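You operate a simulated robot arm through the tools that you are given. There is no shell and no other tool. Be economical: measure what you need, move in short steps, check, and stop when the job is done.

The job below is to be done with a simulated two-armed robot. You get a single attempt, and the scene is never put back.

JOB
Crimp the silver ring on the cream tube, then measure the tube and sort it.
Fine: one stroke; under 47.5 it goes to the red tray, else to the green one; caliper open again. Set down upright: stub tube.

Only the result counts: the job must be done as asked and must still hold three seconds after the hand-in. Knocking over, shifting, dropping, spilling or breaking anything else fails it.

ROBOT AND FRAMES
Two 7-joint arms with fingered hands on one trunk, on a base that drives. Base frame: it is fixed to the floor where the robot stands at the start and does not move with it; the origin is under the middle of the robot, x ahead of it, y to its left, z up; the surface under the hand at the start is at about z = 880. Units: mm, rad, N and s.
The left shoulder is at the start at [70, 162, 1377], the right one opposite. With the tool pointing down near the work surface each hand reaches from about 100 to 780 mm from the robot's upright axis, wherever it stands, measured 20 degrees to its own side. Places, roughly: caliper bed [500, -600, 900]; green parts tray [700, -300, 900]; red parts tray [700, -100, 900]. Payload 4 kg a hand.
The tool frame of a hand sits at the grasp point between the pads (the TCP): z along the fingers, y along the line on which they close. The tips reach 26 mm beyond it. Largest opening 132 mm; the body of the gripper starts 73 mm behind the TCP. The gripper is a hand of 4 fingers: y runs from the thumb to the fingers, the wrist lies at [0, 0, -224] in the tool frame, and closing takes about 1.5 s.
Orientation is that of the tool frame in the base frame, as a unit quaternion [w, x, y, z]. With the fingers straight down and closing along the base's y, the tool's x points along the base's -x, its y along +y and its z along -z.

CONTROLS
- The arms move only by the tool play_rows. It takes "left_plan", "right_plan" or both (then of equal length, played together; a hand with none holds still); each is text: rows parted by semicolons, each of 6 numbers parted by spaces: the shift along the tool's x, y, z in mm, then the turn, a rotation vector about the tool's x, y, z in rad. In form: x y z ax ay az; .... A call has 1 to 10 rows; each row shifts and turns the commanded pose from where the row before left it, along the tool's axes as they then stand. "left_grip" and "right_grip" are, for a hand that has rows, the finger opening in mm, from 0 to 132, set as the call begins (left out, the last holds). Rows are played at 5 a second. More than 50 mm and 0.15 rad between two rows, or a gripper value outside its range, and nothing of the call is played. A pose out of reach is approached as far as the arm can. The call stops where the force on the tool passes 60 N (or 10 N more than at its start, if that is more) or the arm is blocked; 0.2 s more then pass. Each finger travels about 45 mm/s and halts on what it meets, pressing with about 30 N; the grip force reading is that of the motor and also rises with nothing between the fingers. The clock runs only during rows and for 0.2 s after the last one: add rows that do not move to give the fingers time. It gives the time, the measured TCP pose, the force on the tool (base axes), the opening and the grip force at its end, in the units of the frame above (readings bear some noise), with the torque about the TCP (base axes, N m) and any sound that the robot's microphone picked up, and new pictures: "views" is both (left out), scene, wrist or none (wrist: the cameras of the hands that moved).
- Cameras (640 x 400 px; columns grow to the right, rows downward): "scene" is now at [127.8, -26.7, 1590.6]; the picture's right is [-0.34, -0.94, 0.00], its down [-0.65, 0.23, -0.72] and it looks along [0.68, -0.24, -0.69] (base axes); focal length 249 px, centre (320, 200). "left" rides on the left gripper at [-73, 6, -93] in its tool frame; the picture's right is [-0.08, -1.00, 0.00], its down [0.78, -0.06, -0.62] and it looks along [0.62, -0.05, 0.79] (tool axes); focal length 230 px, centre (320, 200). "right" rides on the right gripper at [73, 6, -94] in its tool frame; the picture's right is [-0.08, 1.00, 0.00], its down [-0.79, -0.06, -0.62] and it looks along [-0.61, -0.05, 0.79] (tool axes); focal length 230 px, centre (320, 200). There is no depth. A picture from a camera that has moved, and an enlarged one, comes with that camera's place and axes in the base frame and with its lens.
- raise_lower(by): slides the trunk up (or, below 0, down) by that many mm; the arms and the scene camera ride with it, the base frame stays. It gives what a move gives, with no picture.
- roll_base(legs): drives the robot by 1 to 6 legs, each [ahead, left, turn to the left] in mm, mm and rad, along the robot's own axes; the way and the turn of a leg run together, so that a leg with both is an arc; at most 1500 mm and 3.142 rad a leg. The arms and the cameras ride along, it lands a little off, and it stops where it bumps. It gives what a move gives, and a new picture of the scene camera.
- move_fingers(finger1, finger2, finger3, thumb_bend, hand): sets how far each is bent, from 0 (flat) to 100 (curled in); at 30 the hand is open as for a grip, at 70 the pads meet at the TCP. One left out holds its place. A second passes; each finger stops where it meets its share of the squeeze, and holds until it gets a number again. A gripper value or a shape takes the hand back. It gives what a move gives, with no picture; readings hold the bend of each and the force on the fingers (four entries, about 0 where the hand has none), thumb and palm.
- preshape(shape, hand): the hand has 4 fingers and takes this shape, open, in about a second: jaw (thumb against the fingers, like two jaws); tri (thumb and two fingers); tip (a fingertip pinch); poke (one finger out to press); point (the index stretched); flat (the hand flat); cup (the hand cupped); fist (a fist). The gripper value then closes the fingers along that shape, each until it touches; the sizes above hold for jaw. It gives what a move gives, with no picture.
- turn_head(pan, tilt): turns the head with the scene camera to pan (to the left, within 1.501 rad either way) and tilt (down, from -0.506 to 1.204), counted from straight ahead of the robot. It gives what a move gives, and a new picture of the scene camera.
- inspect(camera, box): a new picture of the part [left, top, right, bottom] of that camera's present view, enlarged. It takes no simulated time.
- finish_job(): hands the job in; it is judged then, once.

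Go step by step. Nothing tells you exact positions but the pictures and the camera data: compare them with the known pose of the tool, close in by small moves and look again before you grip or let go. The budget is 120 turns and 260 pictures, counting those below and the enlarged ones. Unless the task says otherwise, let go and move clear before handing in, and close with one line.

The tools are called after ">>>" as name(argument=value, ...) on one line, values as JSON. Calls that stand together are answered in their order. play_rows: Moves the arms, as the interface text tells. Its arguments: {"type":"object","properties":{"left_plan":{"type":"string"},"left_grip":{"type":"number"},"right_plan":{"type":"string"},"right_grip":{"type":"number"},"views":{"type":"string","enum":["both","scene","wrist","none"]}},"required":[]} The other tools are called the same way: raise_lower (by) slides the trunk up or down; preshape (shape, hand) gives the hand a shape; move_fingers (finger1, finger2, finger3, thumb_bend, hand) moves the fingers one by one; roll_base (legs) drives the base; turn_head (pan, tilt) turns the head that bears the scene camera; inspect (camera, box) takes an enlarged picture of a part of a camera's view; finish_job () hands the job in.

At the start:

```text
time: 0.0
left_tool_pos: [408.8, -26.3, 1411.1]
left_tool_rot: [-0.001, 0.0, 1.0, 0.0]
left_contact_force: [-0.3, 0.2, -0.2]
left_ft_torque: [0.01, -0.01, -0.02]
left_opening: 131.9
left_grasp_force: 0.0
left_shape: jaw
left_bend: [30.0, 30.0, 30.0, 30.0]
left_finger forces: [0.1, 0.0, 0.0, 0.0, 0.0, 0.0]
right_tool_pos: [486.2, -435.3, 1379.2]
right_tool_rot: [0.0, -0.001, 1.0, -0.001]
right_contact_force: [0.2, 0.7, -0.2]
right_ft_torque: [0.04, 0.0, 0.0]
right_opening: 131.7
right_grasp_force: 0.1
right_shape: jaw
right_bend: [30.0, 30.0, 30.0, 30.0]
right_finger forces: [0.0, 0.0, 0.0, 0.0, 0.0, 0.0]
trunk travel left (down, up): [-856.0, 84.0]
robot x, y, heading: [-0.5, -0.9, -0.001]
head pan, tilt: [-0.342, 0.761]
```

scene: 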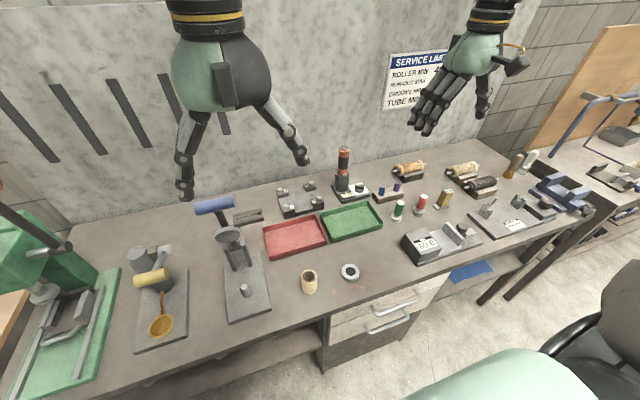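
right: 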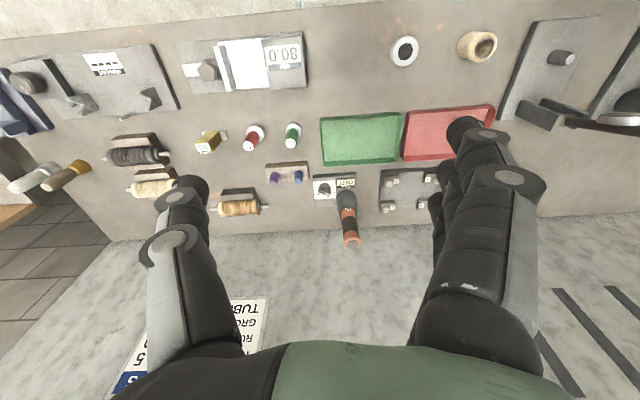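
left: 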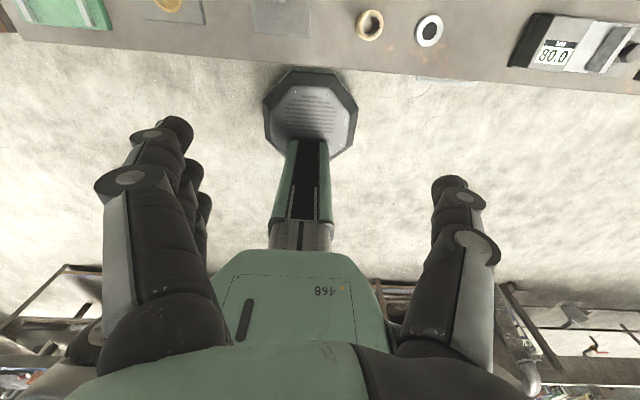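

I see a bench with a cream tube, a silver ring, a blue-handled press, the two trays and a caliper showing 80.0. I'll take close-ups before moving anything.

>>> inspect(camera="scene", box=[180, 180, 300, 330])

>>> inspect(camera="scene", box=[380, 180, 500, 270])

>>> inspect(camera="scene", box=[280, 250, 380, 310])

>>> inspect(camera="scene", box=[80, 220, 220, 360])

>>> inspect(camera="scene", box=[370, 40, 470, 120])

```text
2.67 times, centred on (240, 255) of scene
camera zoom: at [127.8, -26.7, 1590.6], right [-0.34, -0.94, 0.0], down [-0.65, 0.23, -0.72], along [0.68, -0.24, -0.69], focal length 663 px, centre (533, 53)
```

zoom: 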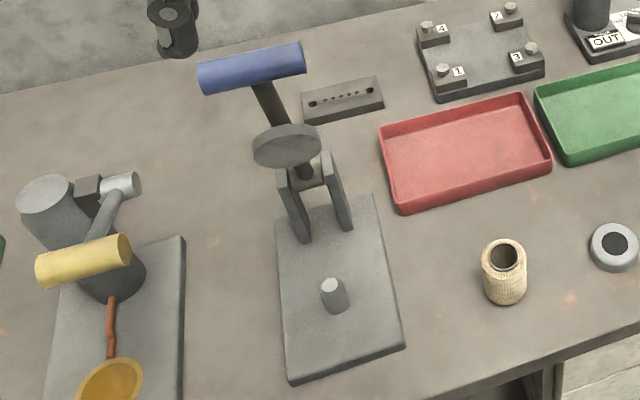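

```text
4.44 times, centred on (440, 225) of scene
camera zoom: at [127.8, -26.7, 1590.6], right [-0.34, -0.94, 0.0], down [-0.65, 0.23, -0.72], along [0.68, -0.24, -0.69], focal length 1105 px, centre (-213, 89)
```

zoom: 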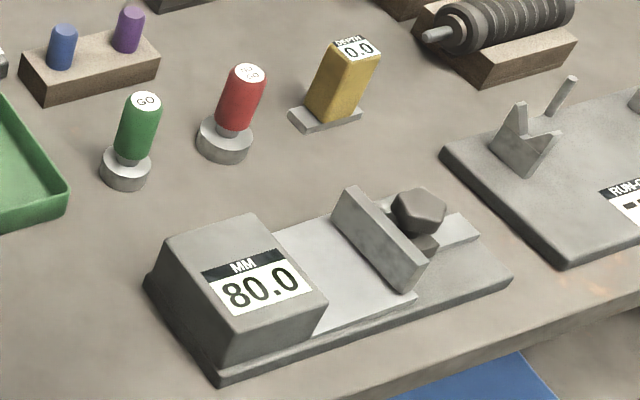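

```text
6.40 times, centred on (330, 280) of scene
camera zoom: at [127.8, -26.7, 1590.6], right [-0.34, -0.94, 0.0], down [-0.65, 0.23, -0.72], along [0.68, -0.24, -0.69], focal length 1592 px, centre (256, -312)
```

zoom: 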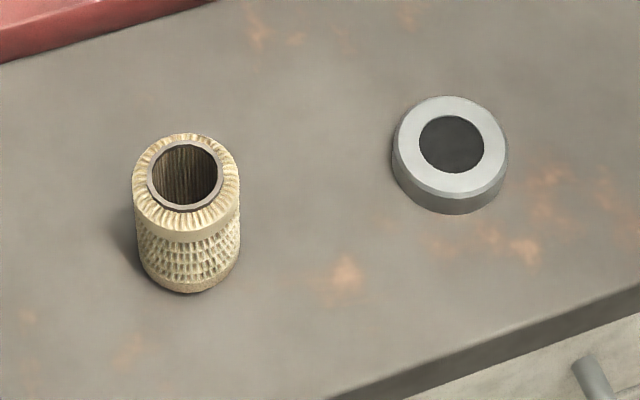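

```text
2.86 times, centred on (150, 290) of scene
camera zoom: at [127.8, -26.7, 1590.6], right [-0.34, -0.94, 0.0], down [-0.65, 0.23, -0.72], along [0.68, -0.24, -0.69], focal length 711 px, centre (806, -57)
```

zoom: 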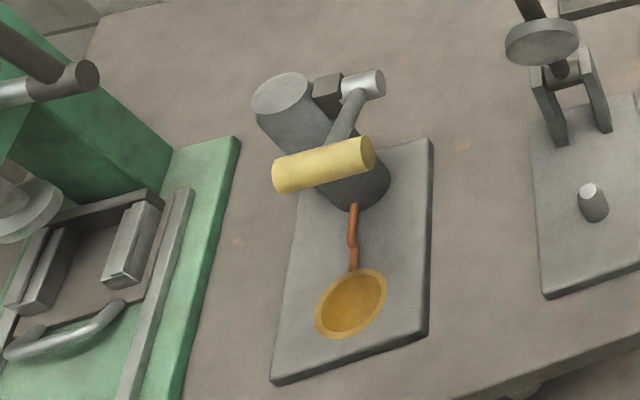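

```text
5.00 times, centred on (420, 80) of scene
camera zoom: at [127.8, -26.7, 1590.6], right [-0.34, -0.94, 0.0], down [-0.65, 0.23, -0.72], along [0.68, -0.24, -0.69], focal length 1244 px, centre (-180, 800)
```

zoom: 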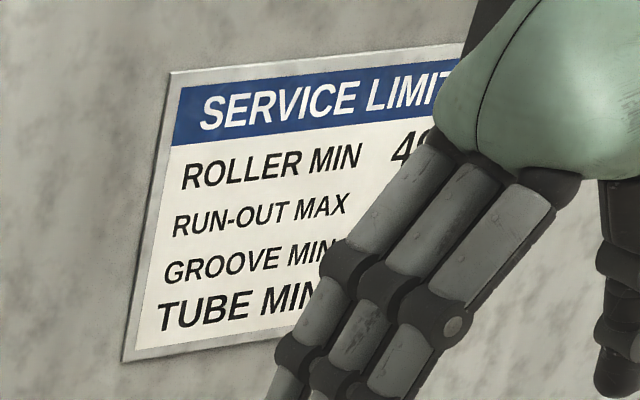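

The cream tube is near [477,-116] and the ring near [475,-249]. The press post is near [509,64], with the lever leaning towards me and pivoting at about x=640. I'll move the left hand aside and bring the right hand over the tube and ring for a closer look.

>>> play_rows(left_plan="0 30 0 0 0 0;0 30 0 0 0 0;0 30 0 0 0 0;0 30 0 0 0 0;0 30 0 0 0 0;0 30 0 0 0 0;0 30 0 0 0 0", right_plan="0 36 28 0 0 0;0 36 28 0 0 0;0 36 28 0 0 0;0 36 28 0 0 0;0 36 28 0 0 0;0 36 28 0 0 0;0 36 28 0 0 0")

```text
time: 1.6
left_tool_pos: [412.2, 187.2, 1407.3]
left_tool_rot: [-0.002, 0.0, 1.0, 0.001]
left_contact_force: [-0.7, 1.1, 0.1]
left_ft_torque: [-0.02, -0.02, 0.0]
left_opening: 131.9
left_grasp_force: 0.1
left_shape: jaw
left_bend: [30.0, 30.0, 30.0, 30.0]
left_finger forces: [0.0, 0.0, 0.0, 0.1, 0.1, 0.1]
right_tool_pos: [491.7, -178.7, 1182.5]
right_tool_rot: [-0.001, -0.001, 1.0, -0.001]
right_contact_force: [-0.2, 1.4, 0.1]
right_ft_torque: [-0.03, 0.01, -0.01]
right_opening: 131.7
right_grasp_force: 0.0
right_shape: jaw
right_bend: [30.0, 30.0, 30.0, 30.0]
right_finger forces: [0.0, 0.0, 0.0, 0.0, 0.1, 0.1]
trunk travel left (down, up): [-856.0, 84.0]
robot x, y, heading: [-0.5, -3.7, -0.003]
head pan, tilt: [-0.342, 0.761]
camera scene: at [131.0, -24.1, 1590.4], right [-0.34, -0.94, 0.0], down [-0.65, 0.23, -0.72], along [0.68, -0.24, -0.69], focal length 249 px, centre (320, 200)
camera right: at [419.4, -171.8, 1275.3], right [0.08, 1.0, 0.0], down [0.79, -0.06, 0.62], along [0.61, -0.05, -0.79], focal length 230 px, centre (320, 200)
camera left: at [485.6, 193.5, 1501.4], right [0.08, -1.0, 0.0], down [-0.78, -0.06, 0.62], along [-0.62, -0.05, -0.79], focal length 230 px, centre (320, 200)
```

scene: 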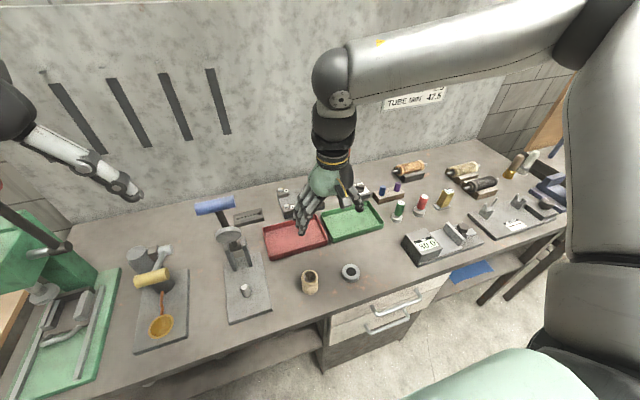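
right: 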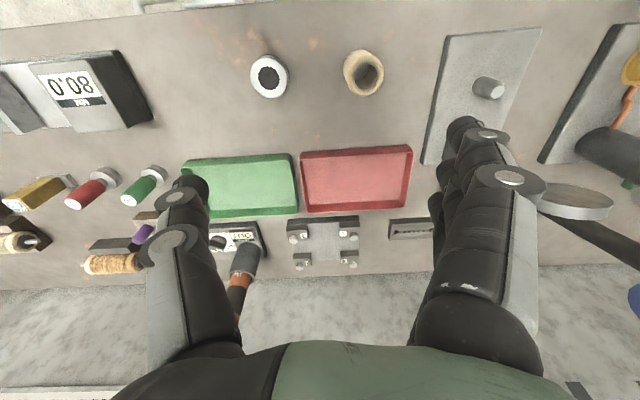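
left: 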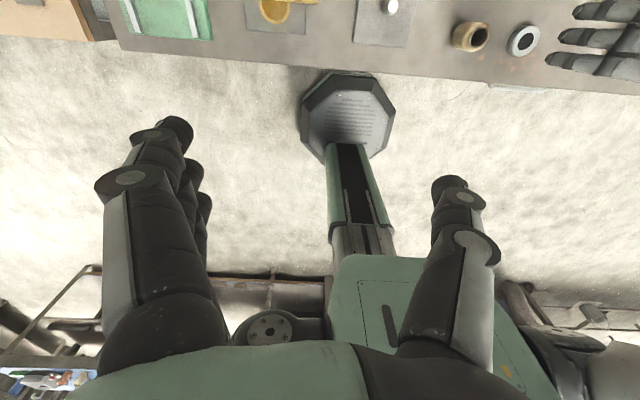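

The sign reads TUBE MIN 47.5, which matches the job. Next I'll take close-ups of the tube, ring and press from the wrist.

>>> inspect(camera="right", box=[230, 30, 400, 120])

>>> inspect(camera="right", box=[410, 10, 640, 250])

>>> inspect(camera="scene", box=[180, 180, 400, 330])

```text
3.76 times, centred on (315, 75) of right
camera zoom: at [419.4, -171.8, 1275.3], right [0.08, 1.0, 0.0], down [0.79, -0.06, 0.62], along [0.61, -0.05, -0.79], focal length 866 px, centre (339, 671)
```

zoom: 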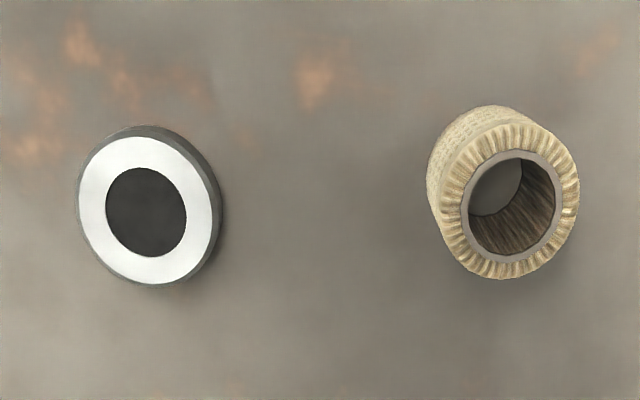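

```text
1.67 times, centred on (525, 130) of right
camera zoom: at [419.4, -171.8, 1275.3], right [0.08, 1.0, 0.0], down [0.79, -0.06, 0.62], along [0.61, -0.05, -0.79], focal length 384 px, centre (-22, 317)
```

zoom: 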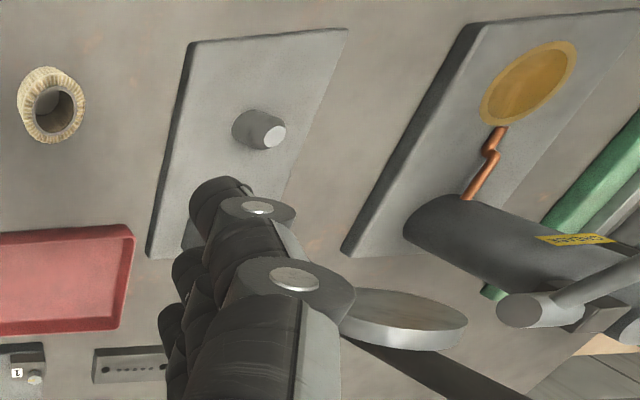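

```text
2.67 times, centred on (290, 255) of scene
camera zoom: at [131.0, -24.1, 1590.4], right [-0.34, -0.94, 0.0], down [-0.65, 0.23, -0.72], along [0.68, -0.24, -0.69], focal length 663 px, centre (400, 53)
```

zoom: 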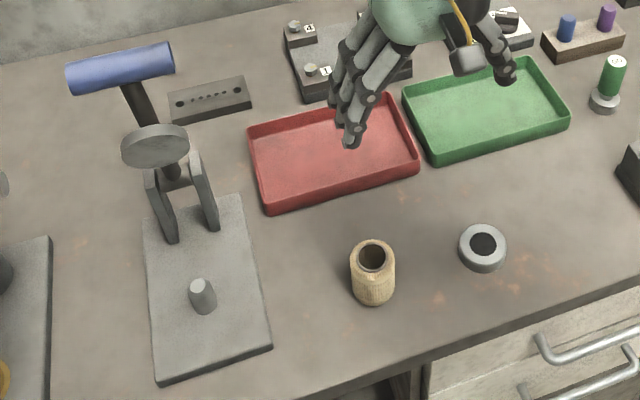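

The tube top is near [477,-117,950], the ring centre near [478,-251,890] and the post near [514,62]. Before planning the placement I need to understand the press lever and disc, so I'll zoom in on them.

>>> inspect(camera="scene", box=[190, 185, 290, 250])

>>> inspect(camera="right", box=[540, 120, 640, 280])

>>> turn_head(pan=0.1, tilt=0.75)

```text
6.15 times, centred on (240, 218) of scene
camera zoom: at [131.0, -24.1, 1590.4], right [-0.34, -0.94, 0.0], down [-0.65, 0.23, -0.72], along [0.68, -0.24, -0.69], focal length 1531 px, centre (812, 92)
```

zoom: 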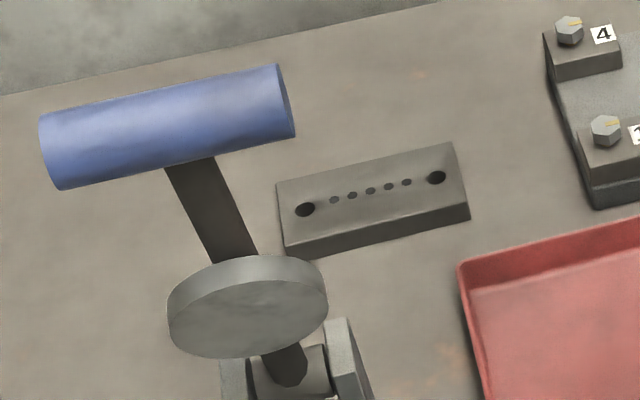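

```text
2.50 times, centred on (590, 200) of right
camera zoom: at [419.4, -171.8, 1275.3], right [0.08, 1.0, 0.0], down [0.79, -0.06, 0.62], along [0.61, -0.05, -0.79], focal length 575 px, centre (-355, 200)
```

zoom: 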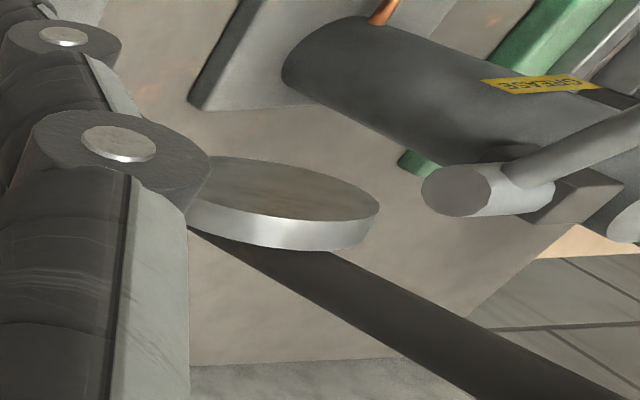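

```text
time: 2.5
left_tool_pos: [408.8, 184.3, 1408.7]
left_tool_rot: [0.0, 0.001, 1.0, 0.0]
left_contact_force: [-0.1, -0.2, 0.0]
left_ft_torque: [-0.01, -0.02, 0.0]
left_opening: 131.9
left_grasp_force: 0.1
left_shape: jaw
left_bend: [30.0, 30.0, 30.0, 30.0]
left_finger forces: [0.0, 0.0, 0.0, 0.0, 0.0, 0.0]
right_tool_pos: [489.4, -181.0, 1184.0]
right_tool_rot: [0.0, 0.0, 1.0, 0.0]
right_contact_force: [1.1, 0.0, 0.1]
right_ft_torque: [-0.02, -0.06, -0.02]
right_opening: 131.7
right_grasp_force: 0.0
right_shape: jaw
right_bend: [30.0, 30.0, 30.0, 30.0]
right_finger forces: [0.0, 0.0, 0.0, 0.0, 0.1, 0.0]
trunk travel left (down, up): [-856.0, 84.0]
robot x, y, heading: [-2.3, -1.4, 0.001]
head pan, tilt: [0.099, 0.75]
camera scene: at [132.0, 8.7, 1591.5], right [0.1, -1.0, 0.0], down [-0.68, -0.07, -0.73], along [0.73, 0.07, -0.68], focal length 249 px, centre (320, 200)
```

scene: 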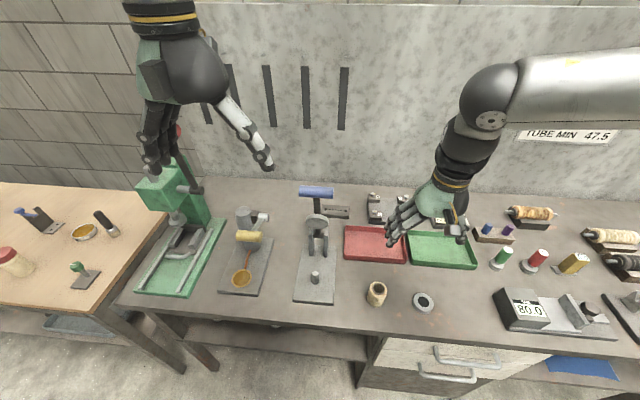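

The disc faces me on the lever and swings down onto the post, so a slight forward tilt of the right hand keeps it clear of the disc. I'll tilt by 0.25 rad and hover above the tube.

>>> play_rows(right_plan="0 0 0 0 -0.125 0;0 0 0 0 -0.125 0;11.2 16 31.7 0 0 0;11.2 16 31.7 0 0 0;11.2 16 31.7 0 0 0;11.2 16 31.7 0 0 0;0 0 0 0 0 0;0 0 0 0 0 0")

```text
time: 4.3
left_tool_pos: [408.4, 183.5, 1410.2]
left_tool_rot: [0.001, 0.0, 1.0, 0.0]
left_contact_force: [0.1, 0.5, 0.3]
left_ft_torque: [-0.02, -0.02, 0.01]
left_opening: 132.0
left_grasp_force: 0.1
left_shape: jaw
left_bend: [30.0, 30.0, 30.0, 30.0]
left_finger forces: [0.0, 0.0, 0.0, 0.0, 0.0, 0.1]
right_tool_pos: [471.2, -153.1, 1067.0]
right_tool_rot: [0.124, -0.001, 0.992, 0.001]
right_contact_force: [0.0, -0.1, 0.3]
right_ft_torque: [0.01, -0.01, 0.02]
right_opening: 131.9
right_grasp_force: 0.1
right_shape: jaw
right_bend: [30.0, 30.0, 30.0, 30.0]
right_finger forces: [0.0, 0.0, 0.0, 0.0, 0.1, 0.0]
right hand out of reach, approached as far as the arm can: row 5, 6
trunk travel left (down, up): [-856.0, 84.0]
robot x, y, heading: [-3.9, 1.1, -0.002]
head pan, tilt: [0.099, 0.75]
camera scene: at [132.5, 9.2, 1591.4], right [0.1, -1.0, 0.0], down [-0.68, -0.07, -0.73], along [0.73, 0.07, -0.68], focal length 249 px, centre (320, 200)
camera right: at [377.2, -146.9, 1138.3], right [0.07, 1.0, 0.02], down [0.61, -0.06, 0.79], along [0.79, -0.04, -0.61], focal length 230 px, centre (320, 200)
```

scene: 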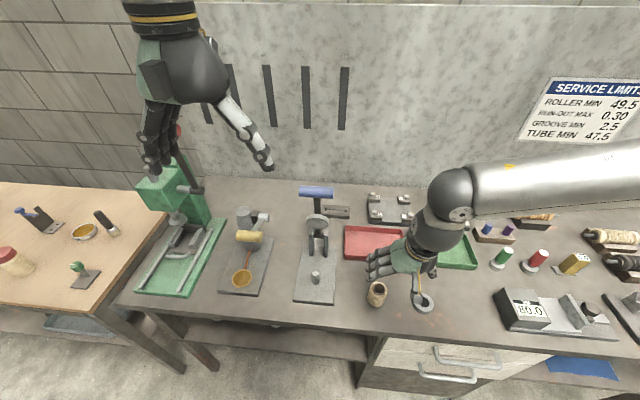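
right: 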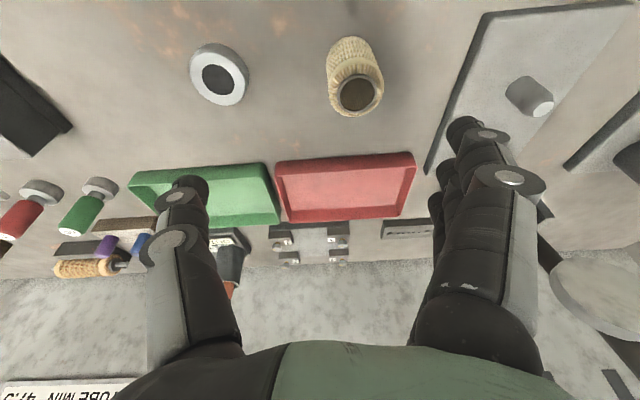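

The right hand can't reach that far across its body. I'll lift it, drive the base about 300 mm left so the tube, post and ring sit on its own side, and look again.

>>> play_rows(right_plan="0 -10 -40 0 0 0;0 -10 -40 0 0 0;0 0 -40 0 0 0;0 0 0 0 0 0", views="none")

>>> roll_base(legs=[[0, 300, 0]])

>>> turn_head(pan=-0.4, tilt=0.8)

```text
time: 5.3
left_tool_pos: [410.6, 184.2, 1409.2]
left_tool_rot: [-0.001, 0.0, 1.0, -0.001]
left_contact_force: [1.0, -0.9, 0.0]
left_ft_torque: [0.01, 0.02, 0.0]
left_opening: 131.8
left_grasp_force: 0.1
left_shape: jaw
left_bend: [30.0, 30.0, 30.0, 30.0]
left_finger forces: [0.1, 0.1, 0.0, 0.1, 0.0, 0.0]
right_tool_pos: [440.1, -172.4, 1181.7]
right_tool_rot: [0.124, -0.001, 0.992, 0.0]
right_contact_force: [-0.6, 0.4, -1.4]
right_ft_torque: [-0.01, 0.03, -0.03]
right_opening: 131.8
right_grasp_force: 0.1
right_shape: jaw
right_bend: [30.0, 30.0, 30.0, 30.0]
right_finger forces: [0.0, 0.1, 0.0, 0.0, 0.0, 0.0]
trunk travel left (down, up): [-856.0, 84.0]
robot x, y, heading: [-2.3, 0.6, -0.001]
head pan, tilt: [0.099, 0.75]
```

```text
time: 7.3
left_tool_pos: [407.8, 485.1, 1409.8]
left_tool_rot: [0.001, -0.003, 1.0, 0.0]
left_contact_force: [-0.2, -0.3, 0.3]
left_ft_torque: [0.03, 0.01, 0.05]
left_opening: 132.1
left_grasp_force: 0.0
left_shape: jaw
left_bend: [30.0, 30.0, 30.0, 30.0]
left_finger forces: [0.0, 0.1, 0.0, 0.1, 0.0, 0.0]
right_tool_pos: [438.9, 127.1, 1182.6]
right_tool_rot: [0.125, -0.002, 0.992, 0.001]
right_contact_force: [0.2, -1.0, 0.1]
right_ft_torque: [0.03, -0.01, 0.02]
right_opening: 131.9
right_grasp_force: 0.0
right_shape: jaw
right_bend: [30.0, 30.0, 30.0, 30.0]
right_finger forces: [0.0, 0.0, 0.0, 0.0, 0.1, 0.1]
trunk travel left (down, up): [-856.0, 84.0]
robot x, y, heading: [-0.6, 303.5, 0.005]
head pan, tilt: [0.099, 0.75]
camera scene: at [131.9, 307.7, 1591.4], right [0.1, -0.99, 0.0], down [-0.68, -0.07, -0.73], along [0.73, 0.08, -0.68], focal length 249 px, centre (320, 200)
```

scene: 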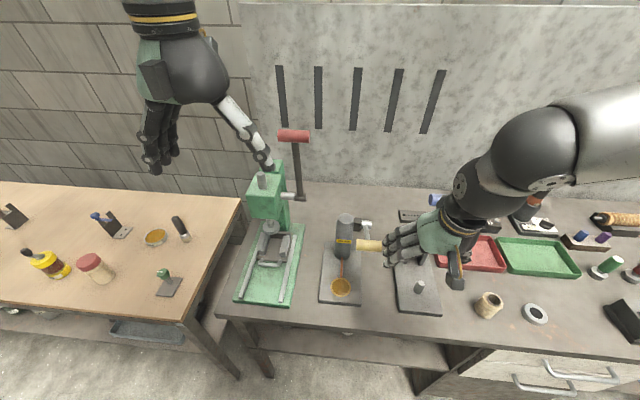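

```text
time: 8.3
left_tool_pos: [406.3, 487.7, 1409.1]
left_tool_rot: [0.001, -0.003, 1.0, 0.0]
left_contact_force: [-0.7, 1.1, 0.1]
left_ft_torque: [-0.03, 0.01, 0.01]
left_opening: 131.8
left_grasp_force: 0.1
left_shape: jaw
left_bend: [30.0, 30.0, 30.0, 30.0]
left_finger forces: [0.1, 0.0, 0.0, 0.0, 0.0, 0.0]
right_tool_pos: [439.8, 130.9, 1182.8]
right_tool_rot: [0.125, -0.003, 0.992, 0.001]
right_contact_force: [0.0, -0.2, 0.1]
right_ft_torque: [0.0, 0.02, -0.01]
right_opening: 132.0
right_grasp_force: 0.1
right_shape: jaw
right_bend: [30.0, 30.0, 30.0, 30.0]
right_finger forces: [0.1, 0.0, 0.1, 0.0, 0.0, 0.0]
trunk travel left (down, up): [-856.0, 84.0]
robot x, y, heading: [0.7, 298.8, 0.005]
head pan, tilt: [-0.4, 0.799]
camera scene: at [123.8, 272.1, 1587.4], right [-0.38, -0.92, 0.0], down [-0.66, 0.27, -0.7], along [0.64, -0.27, -0.72], focal length 249 px, centre (320, 200)
```

scene: 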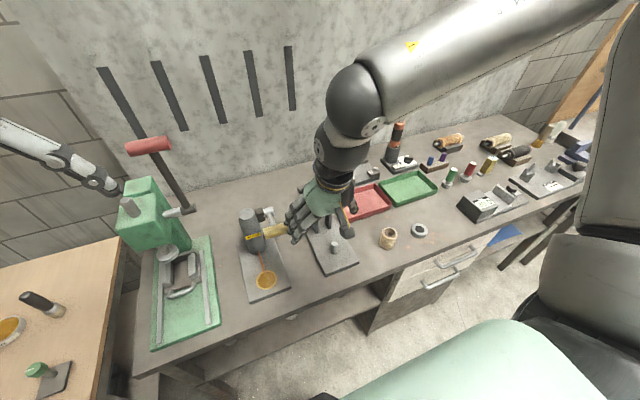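

The base is now at y≈300. I'll bring the right hand above the tube again.

>>> play_rows(right_plan="0 -45 10 0 0 0;0 -45 15 0 0 0;0 -45 23 0 0 0;0 -45 33 0 0 0;0 -45 33 0 0 0;0 -23 33 0 0 0;0 0 0 0 0 0;0 0 0 0 0 0")

```text
refused: row 3 steps farther than a row can; nothing moved
```

>>> play_rows(right_plan="0 -42 10 0 0 0;0 -42 15 0 0 0;0 -42 23 0 0 0;0 -42 25 0 0 0;0 -42 25 0 0 0;0 -38 25 0 0 0;0 0 24 0 0 0;0 0 0 0 0 0;0 0 0 0 0 0")

```text
time: 10.3
left_tool_pos: [406.4, 486.6, 1410.0]
left_tool_rot: [0.001, -0.003, 1.0, 0.001]
left_contact_force: [0.0, 0.0, -0.9]
left_ft_torque: [0.02, 0.03, 0.02]
left_opening: 131.9
left_grasp_force: 0.1
left_shape: jaw
left_bend: [30.0, 30.0, 30.0, 30.0]
left_finger forces: [0.1, 0.1, 0.1, 0.0, 0.0, 0.1]
right_tool_pos: [474.3, -117.3, 1040.5]
right_tool_rot: [0.125, -0.001, 0.992, 0.0]
right_contact_force: [-0.7, 1.1, -0.1]
right_ft_torque: [0.01, 0.0, -0.02]
right_opening: 132.0
right_grasp_force: 0.1
right_shape: jaw
right_bend: [30.0, 30.0, 30.0, 30.0]
right_finger forces: [0.0, 0.1, 0.1, 0.0, 0.0, 0.0]
trunk travel left (down, up): [-856.0, 84.0]
robot x, y, heading: [0.2, 300.2, 0.008]
head pan, tilt: [-0.4, 0.799]
camera scene: at [123.1, 270.4, 1587.4], right [-0.38, -0.92, 0.0], down [-0.66, 0.28, -0.7], along [0.64, -0.27, -0.72], focal length 249 px, centre (320, 200)
camera right: at [381.1, -110.7, 1111.0], right [0.07, 1.0, 0.02], down [0.61, -0.06, 0.79], along [0.79, -0.04, -0.61], focal length 230 px, centre (320, 200)
```

scene: 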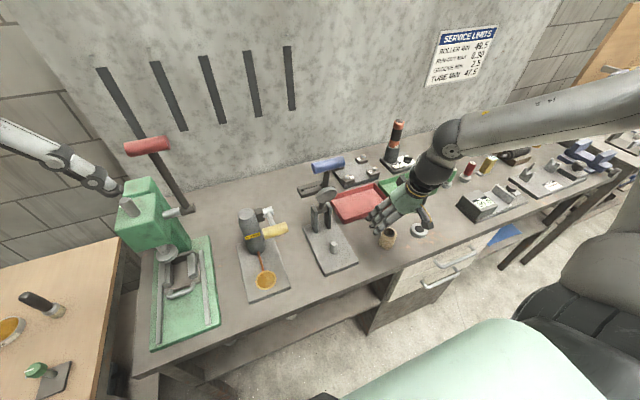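
right: 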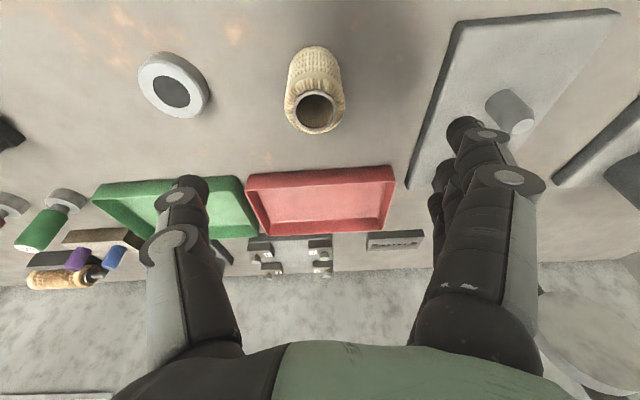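

The tube lies at about [476,-118], under the hand. I'll descend around it to mid-height with the fingers open.

>>> play_rows(right_plan="9.4 0 39.6 0 0 0;9.4 0 39.6 0 0 0;9.4 0 39.6 0 0 0;0 0 0 0 0 0;0 0 0 0 0 0")

>>> inspect(camera="scene", box=[340, 180, 460, 270])

```text
time: 11.5
left_tool_pos: [406.8, 488.1, 1409.9]
left_tool_rot: [0.0, -0.003, 1.0, 0.0]
left_contact_force: [1.4, -0.4, 1.2]
left_ft_torque: [-0.01, 0.04, -0.01]
left_opening: 131.9
left_grasp_force: 0.1
left_shape: jaw
left_bend: [30.0, 30.0, 30.0, 30.0]
left_finger forces: [0.0, 0.1, 0.1, 0.1, 0.0, 0.1]
right_tool_pos: [477.3, -117.5, 916.8]
right_tool_rot: [0.125, -0.002, 0.992, 0.0]
right_contact_force: [-0.6, 0.1, -0.1]
right_ft_torque: [-0.02, 0.01, -0.03]
right_opening: 132.0
right_grasp_force: 0.0
right_shape: jaw
right_bend: [30.0, 30.0, 30.0, 30.0]
right_finger forces: [0.0, 0.0, 0.0, 0.1, 0.0, 0.0]
trunk travel left (down, up): [-856.0, 84.0]
robot x, y, heading: [-1.6, 297.0, 0.006]
head pan, tilt: [-0.4, 0.799]
camera scene: at [123.5, 270.9, 1587.4], right [-0.38, -0.92, 0.0], down [-0.66, 0.28, -0.7], along [0.64, -0.27, -0.72], focal length 249 px, centre (320, 200)
camera right: at [384.9, -110.8, 988.4], right [0.07, 1.0, 0.02], down [0.61, -0.06, 0.79], along [0.79, -0.04, -0.61], focal length 230 px, centre (320, 200)
```

scene: 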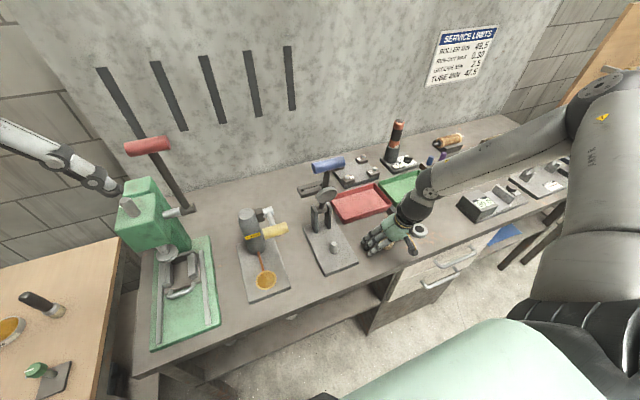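
right: 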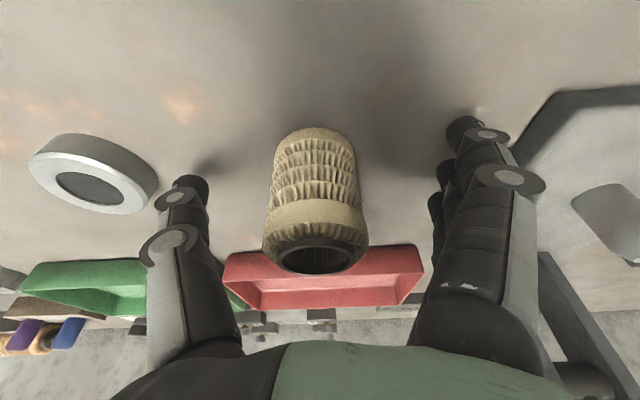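

```text
4.44 times, centred on (400, 225) of scene
camera zoom: at [123.5, 270.9, 1587.4], right [-0.38, -0.92, 0.0], down [-0.66, 0.28, -0.7], along [0.64, -0.27, -0.72], focal length 1105 px, centre (-36, 89)
```

zoom: 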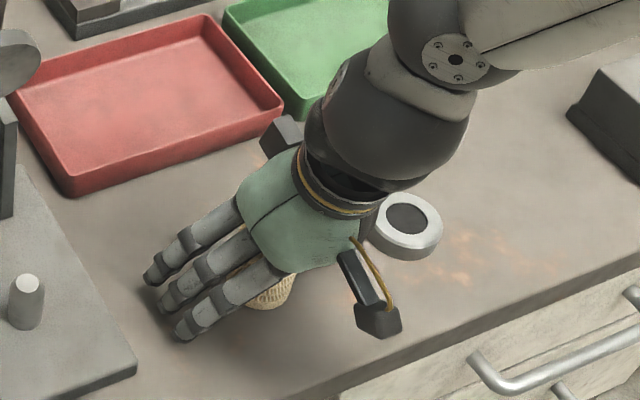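

The tube is centred between thumb and fingers, so I'll close on it.

>>> play_rows(right_plan="0 0 0 0 0 0;0 0 0 0 0 0;0 0 0 0 0 0;0 0 0 0 0 0;0 0 0 0 0 0;0 0 0 0 0 0;0 0 0 0 0 0;0 0 0 0 0 0;0 0 0 0 0 0;0 0 0 0 0 0", right_grip=30, views="wrist")

```text
time: 13.7
left_tool_pos: [407.7, 487.5, 1409.6]
left_tool_rot: [0.0, -0.003, 1.0, 0.001]
left_contact_force: [0.8, 0.0, 0.2]
left_ft_torque: [0.01, 0.0, -0.03]
left_opening: 132.0
left_grasp_force: 0.2
left_shape: jaw
left_bend: [30.0, 30.0, 30.0, 30.0]
left_finger forces: [0.0, 0.0, 0.0, 0.0, 0.0, 0.0]
right_tool_pos: [478.3, -117.5, 917.6]
right_tool_rot: [0.125, -0.002, 0.992, 0.0]
right_contact_force: [-0.4, 0.0, -0.5]
right_ft_torque: [-0.03, 0.03, 0.0]
right_opening: 33.4
right_grasp_force: 29.9
right_shape: jaw
right_bend: [73.0, 74.0, 72.0, 70.0]
right_finger forces: [9.9, 9.0, 7.6, 0.0, 25.6, 0.0]
trunk travel left (down, up): [-856.0, 84.0]
robot x, y, heading: [-2.0, 300.0, 0.0]
head pan, tilt: [-0.4, 0.799]
camera right: at [385.1, -110.8, 988.5], right [0.07, 1.0, 0.02], down [0.61, -0.06, 0.79], along [0.79, -0.04, -0.61], focal length 230 px, centre (320, 200)
```

right: 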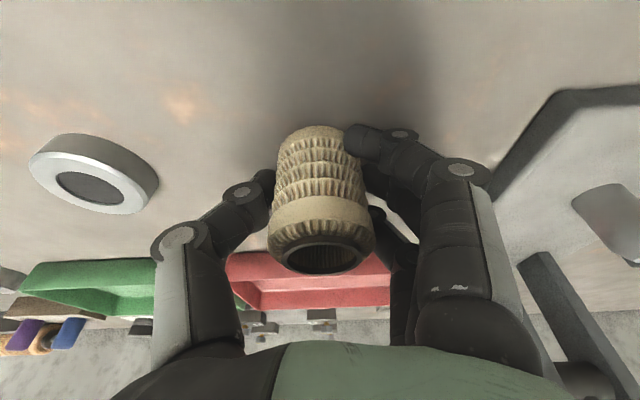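

All fingers bear on the tube. I'll lift it 110 mm and carry it to y≈62, staying short of the post in x.

>>> play_rows(right_plan="-9.1 0 -35.5 0 0 0;-9.1 0 -35.5 0 0 0;-9.1 0 -35.5 0 0 0;0 45 0 0 0 0;0 45 0 0 0 0;0 45 0 0 0 0;0 45 0 0 0 0;0 0 0 0 0 0;0 0 0 0 0 0")

>>> inspect(camera="scene", box=[270, 140, 400, 280])

```text
time: 15.7
left_tool_pos: [408.4, 486.1, 1411.0]
left_tool_rot: [0.0, -0.002, 1.0, 0.001]
left_contact_force: [-0.5, -0.2, 0.2]
left_ft_torque: [0.0, 0.0, -0.03]
left_opening: 132.0
left_grasp_force: 0.1
left_shape: jaw
left_bend: [30.0, 30.0, 30.0, 30.0]
left_finger forces: [0.0, 0.1, 0.0, 0.0, 0.0, 0.1]
right_tool_pos: [477.9, 60.2, 1025.6]
right_tool_rot: [0.125, -0.002, 0.992, 0.001]
right_contact_force: [-0.3, -0.4, -0.7]
right_ft_torque: [0.0, -0.02, -0.01]
right_opening: 33.2
right_grasp_force: 29.8
right_shape: jaw
right_bend: [73.0, 74.0, 72.0, 70.0]
right_finger forces: [9.8, 9.3, 7.7, 0.1, 25.2, 0.1]
trunk travel left (down, up): [-856.0, 84.0]
robot x, y, heading: [0.9, 300.9, 0.002]
head pan, tilt: [-0.4, 0.799]
camera scene: at [123.3, 269.3, 1587.4], right [-0.39, -0.92, 0.0], down [-0.66, 0.28, -0.7], along [0.64, -0.27, -0.72], focal length 249 px, centre (320, 200)
camera right: at [385.1, 66.9, 1098.8], right [0.07, 1.0, 0.02], down [0.61, -0.06, 0.79], along [0.79, -0.04, -0.61], focal length 230 px, centre (320, 200)
```

scene: 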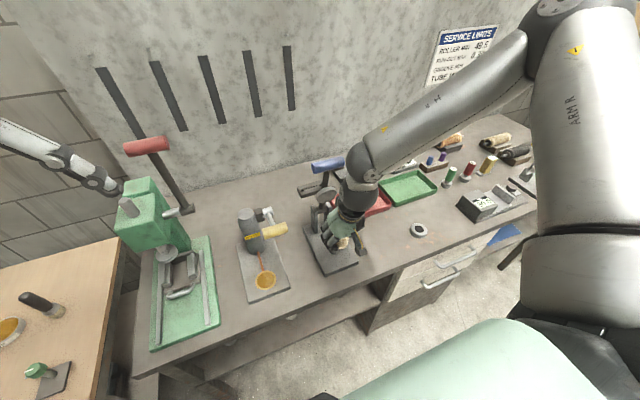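
right: 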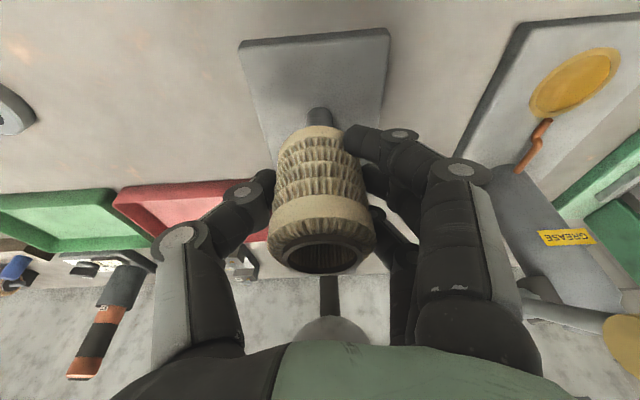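

```text
2.86 times, centred on (335, 210) of scene
camera zoom: at [123.3, 269.3, 1587.4], right [-0.39, -0.92, 0.0], down [-0.66, 0.28, -0.7], along [0.64, -0.27, -0.72], focal length 711 px, centre (277, 171)
```

zoom: 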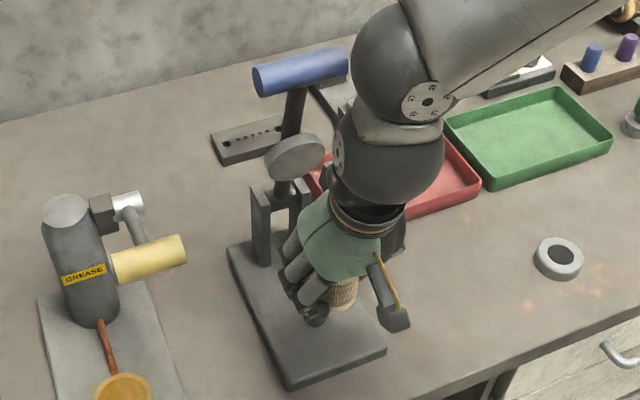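

The tube is held upright, with the post just beyond it. I'll zoom in to measure the lateral offset accurately.

>>> inspect(camera="right", box=[230, 20, 410, 280])

>>> inspect(camera="scene", box=[310, 200, 380, 280])

```text
1.54 times, centred on (320, 150) of right
camera zoom: at [385.1, 66.9, 1098.8], right [0.07, 1.0, 0.02], down [0.61, -0.06, 0.79], along [0.79, -0.04, -0.61], focal length 354 px, centre (320, 277)
```

zoom: 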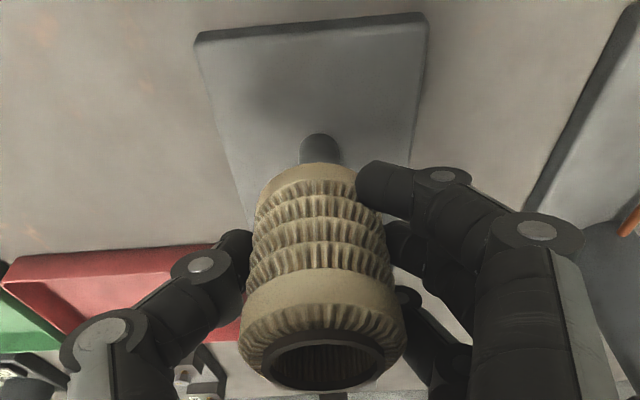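

```text
5.00 times, centred on (345, 240) of scene
camera zoom: at [123.3, 269.3, 1587.4], right [-0.39, -0.92, 0.0], down [-0.66, 0.28, -0.7], along [0.64, -0.27, -0.72], focal length 1244 px, centre (195, 0)
```

zoom: 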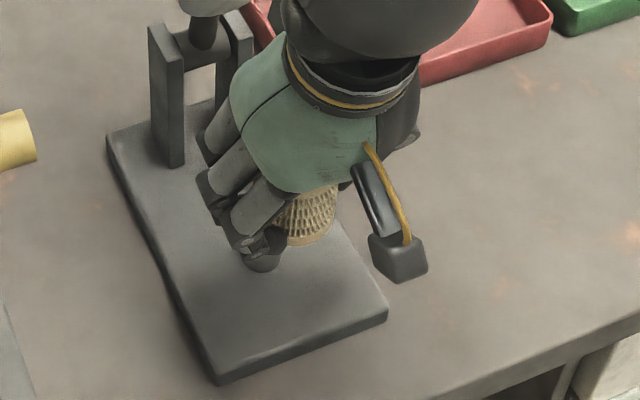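

The tube is at y≈62 and the post at about [514.5,63]. I'll move forward 38 mm above the post and check.

>>> play_rows(right_plan="-18.4 0.5 4.7 0 0 0;-18.4 0.5 4.7 0 0 0;0 0 0 0 0 0;0 0 0 0 0 0")

>>> inspect(camera="right", box=[230, 20, 410, 280])

>>> inspect(camera="scene", box=[290, 170, 380, 280])

```text
time: 16.7
left_tool_pos: [407.4, 488.0, 1408.8]
left_tool_rot: [0.0, -0.003, 1.0, -0.001]
left_contact_force: [0.5, 0.2, 0.4]
left_ft_torque: [0.02, -0.01, -0.05]
left_opening: 131.7
left_grasp_force: 0.1
left_shape: jaw
left_bend: [30.0, 30.0, 30.0, 30.0]
left_finger forces: [0.0, 0.0, 0.0, 0.1, 0.0, 0.1]
right_tool_pos: [517.2, 63.4, 1027.7]
right_tool_rot: [0.125, -0.003, 0.992, 0.0]
right_contact_force: [0.8, 0.0, -0.2]
right_ft_torque: [0.01, 0.02, 0.01]
right_opening: 32.9
right_grasp_force: 29.9
right_shape: jaw
right_bend: [73.0, 74.0, 72.0, 70.0]
right_finger forces: [9.9, 9.2, 7.7, 0.0, 25.1, 0.0]
trunk travel left (down, up): [-856.0, 84.0]
robot x, y, heading: [1.7, 299.1, 0.007]
head pan, tilt: [-0.4, 0.799]
camera scene: at [123.8, 271.0, 1587.4], right [-0.38, -0.92, 0.0], down [-0.66, 0.28, -0.7], along [0.64, -0.27, -0.72], focal length 249 px, centre (320, 200)
camera right: at [424.1, 69.4, 1098.6], right [0.07, 1.0, 0.02], down [0.61, -0.06, 0.79], along [0.79, -0.04, -0.61], focal length 230 px, centre (320, 200)
```

scene: 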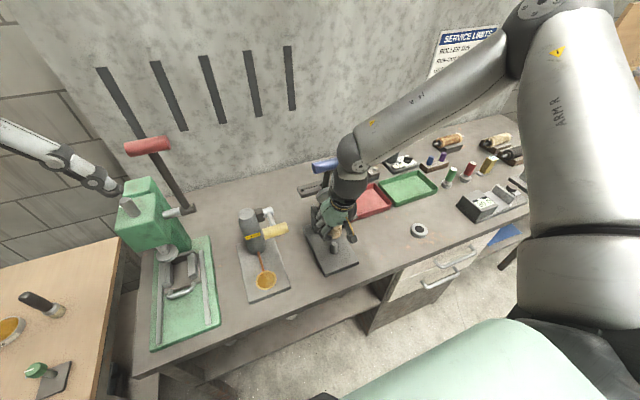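
right: 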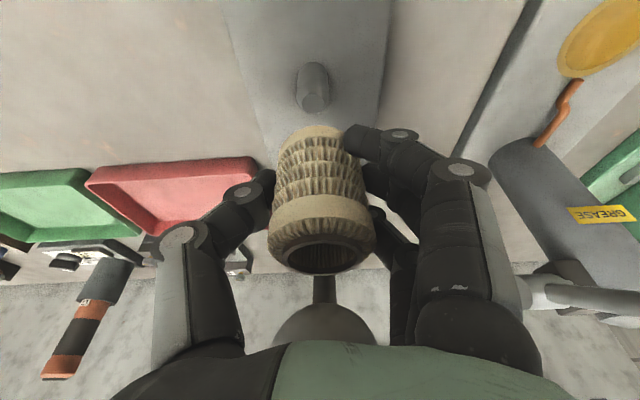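

```text
1.54 times, centred on (320, 150) of right
camera zoom: at [424.1, 69.4, 1098.6], right [0.07, 1.0, 0.02], down [0.61, -0.06, 0.79], along [0.79, -0.04, -0.61], focal length 354 px, centre (320, 277)
```

zoom: 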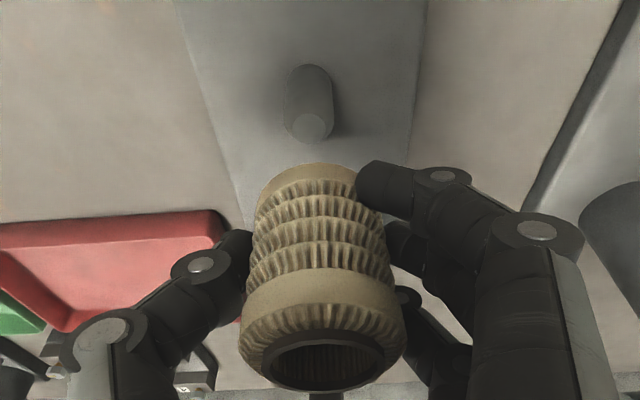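

```text
3.64 times, centred on (335, 225) of scene
camera zoom: at [123.8, 271.0, 1587.4], right [-0.38, -0.92, 0.0], down [-0.66, 0.28, -0.7], along [0.64, -0.27, -0.72], focal length 904 px, centre (266, 109)
```

zoom: 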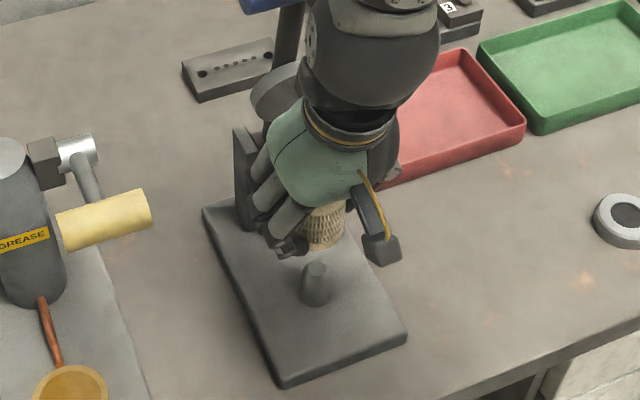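

By the near-edge comparison the tube axis is about [521.5,64] and the post about [516,62.5]. I'll shift by (-5,-1.5) and lower to just above the post top.

>>> play_rows(right_plan="4.85 -1.5 -1.2 0 0 0;4.95 0 19.4 0 0 0;4.95 0 19.4 0 0 0;0 0 0 0 0 0;0 0 0 0 0 0", views="none")

>>> inspect(camera="right", box=[240, 60, 400, 220])

>>> inspect(camera="scene", box=[305, 200, 375, 270])

```text
time: 17.9
left_tool_pos: [406.5, 487.5, 1410.0]
left_tool_rot: [0.0, -0.003, 1.0, 0.0]
left_contact_force: [0.3, 0.6, 0.5]
left_ft_torque: [0.0, 0.01, 0.02]
left_opening: 131.5
left_grasp_force: 0.1
left_shape: jaw
left_bend: [30.0, 30.0, 30.0, 30.0]
left_finger forces: [0.0, 0.1, 0.0, 0.0, 0.1, 0.0]
right_tool_pos: [512.5, 61.6, 986.9]
right_tool_rot: [0.125, -0.003, 0.992, 0.0]
right_contact_force: [0.2, 0.2, -1.0]
right_ft_torque: [-0.01, -0.02, 0.0]
right_opening: 33.1
right_grasp_force: 30.0
right_shape: jaw
right_bend: [73.0, 74.0, 72.0, 70.0]
right_finger forces: [9.8, 9.3, 7.8, 0.1, 25.1, 0.0]
trunk travel left (down, up): [-856.0, 84.0]
robot x, y, heading: [-2.4, 299.8, 0.001]
head pan, tilt: [-0.4, 0.799]
```

```text
2.50 times, centred on (320, 140) of right
camera zoom: at [418.8, 68.1, 1058.8], right [0.07, 1.0, 0.02], down [0.61, -0.06, 0.79], along [0.79, -0.04, -0.61], focal length 575 px, centre (320, 350)
```

zoom: 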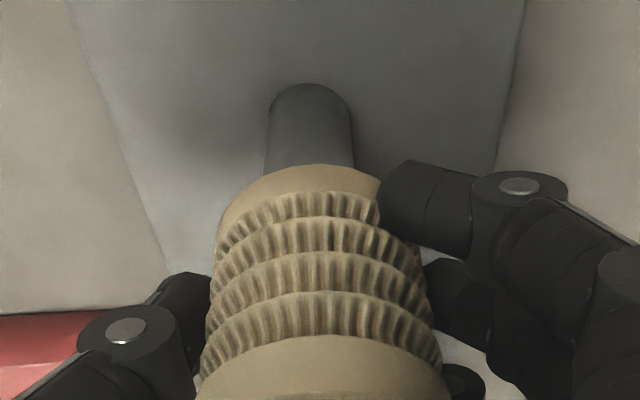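

```text
5.71 times, centred on (340, 235) of scene
camera zoom: at [123.7, 271.1, 1587.4], right [-0.38, -0.92, 0.0], down [-0.66, 0.28, -0.7], along [0.64, -0.27, -0.72], focal length 1421 px, centre (206, 0)
```

zoom: 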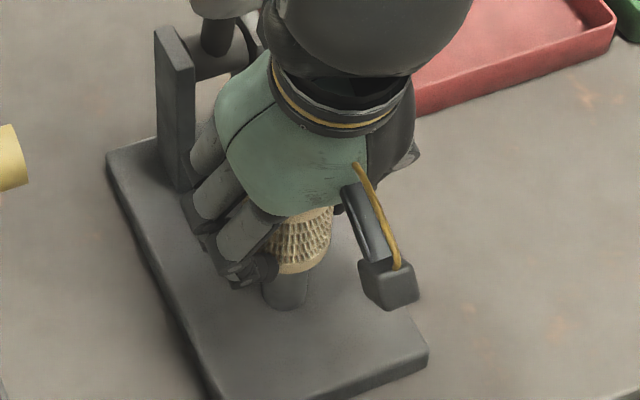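

Tube and post are aligned to within about 1 mm. I'll lower it in small steps onto the post and watch the force.

>>> play_rows(right_plan="2.5 0 9.7 0 0 0;2.5 0 9.7 0 0 0;2.5 0 9.7 0 0 0;2.0 0 7.8 0 0 0;0 0 0 0 0 0;0 0 0 0 0 0", views="none")

>>> inspect(camera="right", box=[240, 60, 400, 220])

```text
time: 19.3
left_tool_pos: [409.0, 490.1, 1409.1]
left_tool_rot: [-0.002, -0.002, 1.0, -0.001]
left_contact_force: [0.9, 0.0, -0.8]
left_ft_torque: [-0.03, -0.02, 0.01]
left_opening: 131.8
left_grasp_force: 0.1
left_shape: jaw
left_bend: [30.0, 30.0, 30.0, 30.0]
left_finger forces: [0.0, 0.1, 0.0, 0.0, 0.0, 0.0]
right_tool_pos: [509.4, 56.7, 961.9]
right_tool_rot: [0.127, -0.003, 0.992, 0.002]
right_contact_force: [10.0, 11.0, 5.3]
right_ft_torque: [0.38, -0.33, 0.01]
right_opening: 32.4
right_grasp_force: 29.6
right_shape: jaw
right_bend: [72.0, 74.0, 72.0, 70.0]
right_finger forces: [10.6, 12.0, 13.1, 0.1, 23.7, 0.1]
right hand out of reach, approached as far as the arm can: row 3, 4
trunk travel left (down, up): [-856.0, 84.0]
robot x, y, heading: [2.0, 302.2, 0.01]
head pan, tilt: [-0.4, 0.799]
```

```text
2.50 times, centred on (320, 140) of right
camera zoom: at [415.6, 62.4, 1032.9], right [0.07, 1.0, 0.02], down [0.61, -0.06, 0.79], along [0.79, -0.04, -0.61], focal length 575 px, centre (320, 350)
```

zoom: 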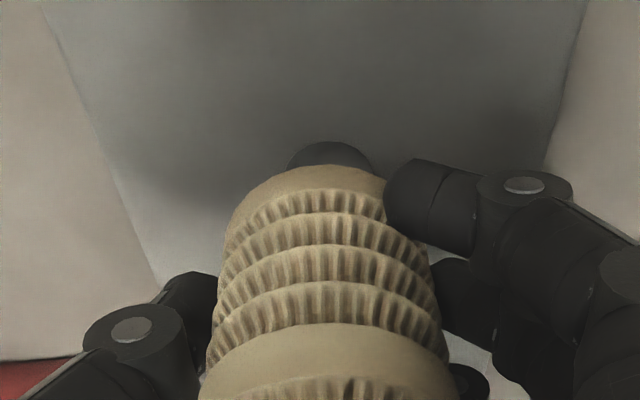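

The arm runs into its reach limit at this spot, though the tube has just started over the post. I'll lift back off, drive farther left so the post sits where the tube was relative to the robot, and retry.

>>> play_rows(right_plan="-2.0 0 -7.8 0 0 0;-2.5 0 -9.7 0 0 0;-2.5 0 -9.7 0 0 0;-2.5 0 -9.7 0 0 0;-5 0 -19.4 0 0 0;-5 0 -19.4 0 0 0;0 0 0 0 0 0", views="wrist")

```text
time: 20.9
left_tool_pos: [408.8, 488.9, 1408.9]
left_tool_rot: [-0.001, -0.001, 1.0, 0.0]
left_contact_force: [0.6, 0.1, 0.3]
left_ft_torque: [-0.02, 0.04, 0.03]
left_opening: 131.7
left_grasp_force: 0.0
left_shape: jaw
left_bend: [30.0, 30.0, 30.0, 30.0]
left_finger forces: [0.0, 0.0, 0.0, 0.0, 0.0, 0.0]
right_tool_pos: [508.2, 53.1, 1039.7]
right_tool_rot: [0.124, -0.003, 0.992, 0.001]
right_contact_force: [1.2, 1.1, -1.4]
right_ft_torque: [0.0, 0.04, 0.0]
right_opening: 31.8
right_grasp_force: 30.0
right_shape: jaw
right_bend: [72.0, 73.0, 72.0, 70.0]
right_finger forces: [11.0, 9.9, 9.7, 0.0, 27.1, 0.0]
trunk travel left (down, up): [-856.0, 84.0]
robot x, y, heading: [2.3, 302.8, 0.01]
head pan, tilt: [-0.4, 0.799]
camera right: at [413.9, 58.4, 1110.9], right [0.07, 1.0, 0.02], down [0.61, -0.06, 0.79], along [0.79, -0.04, -0.61], focal length 230 px, centre (320, 200)
```

right: 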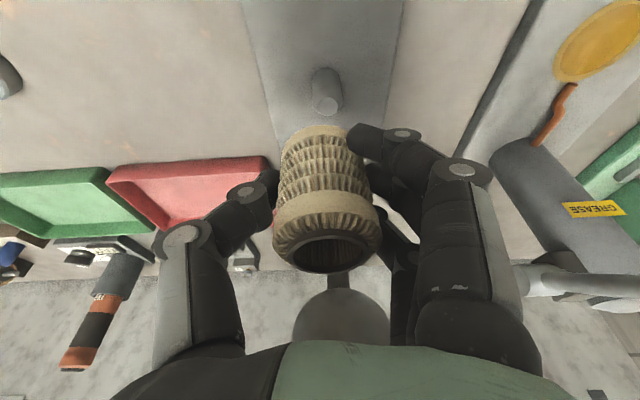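

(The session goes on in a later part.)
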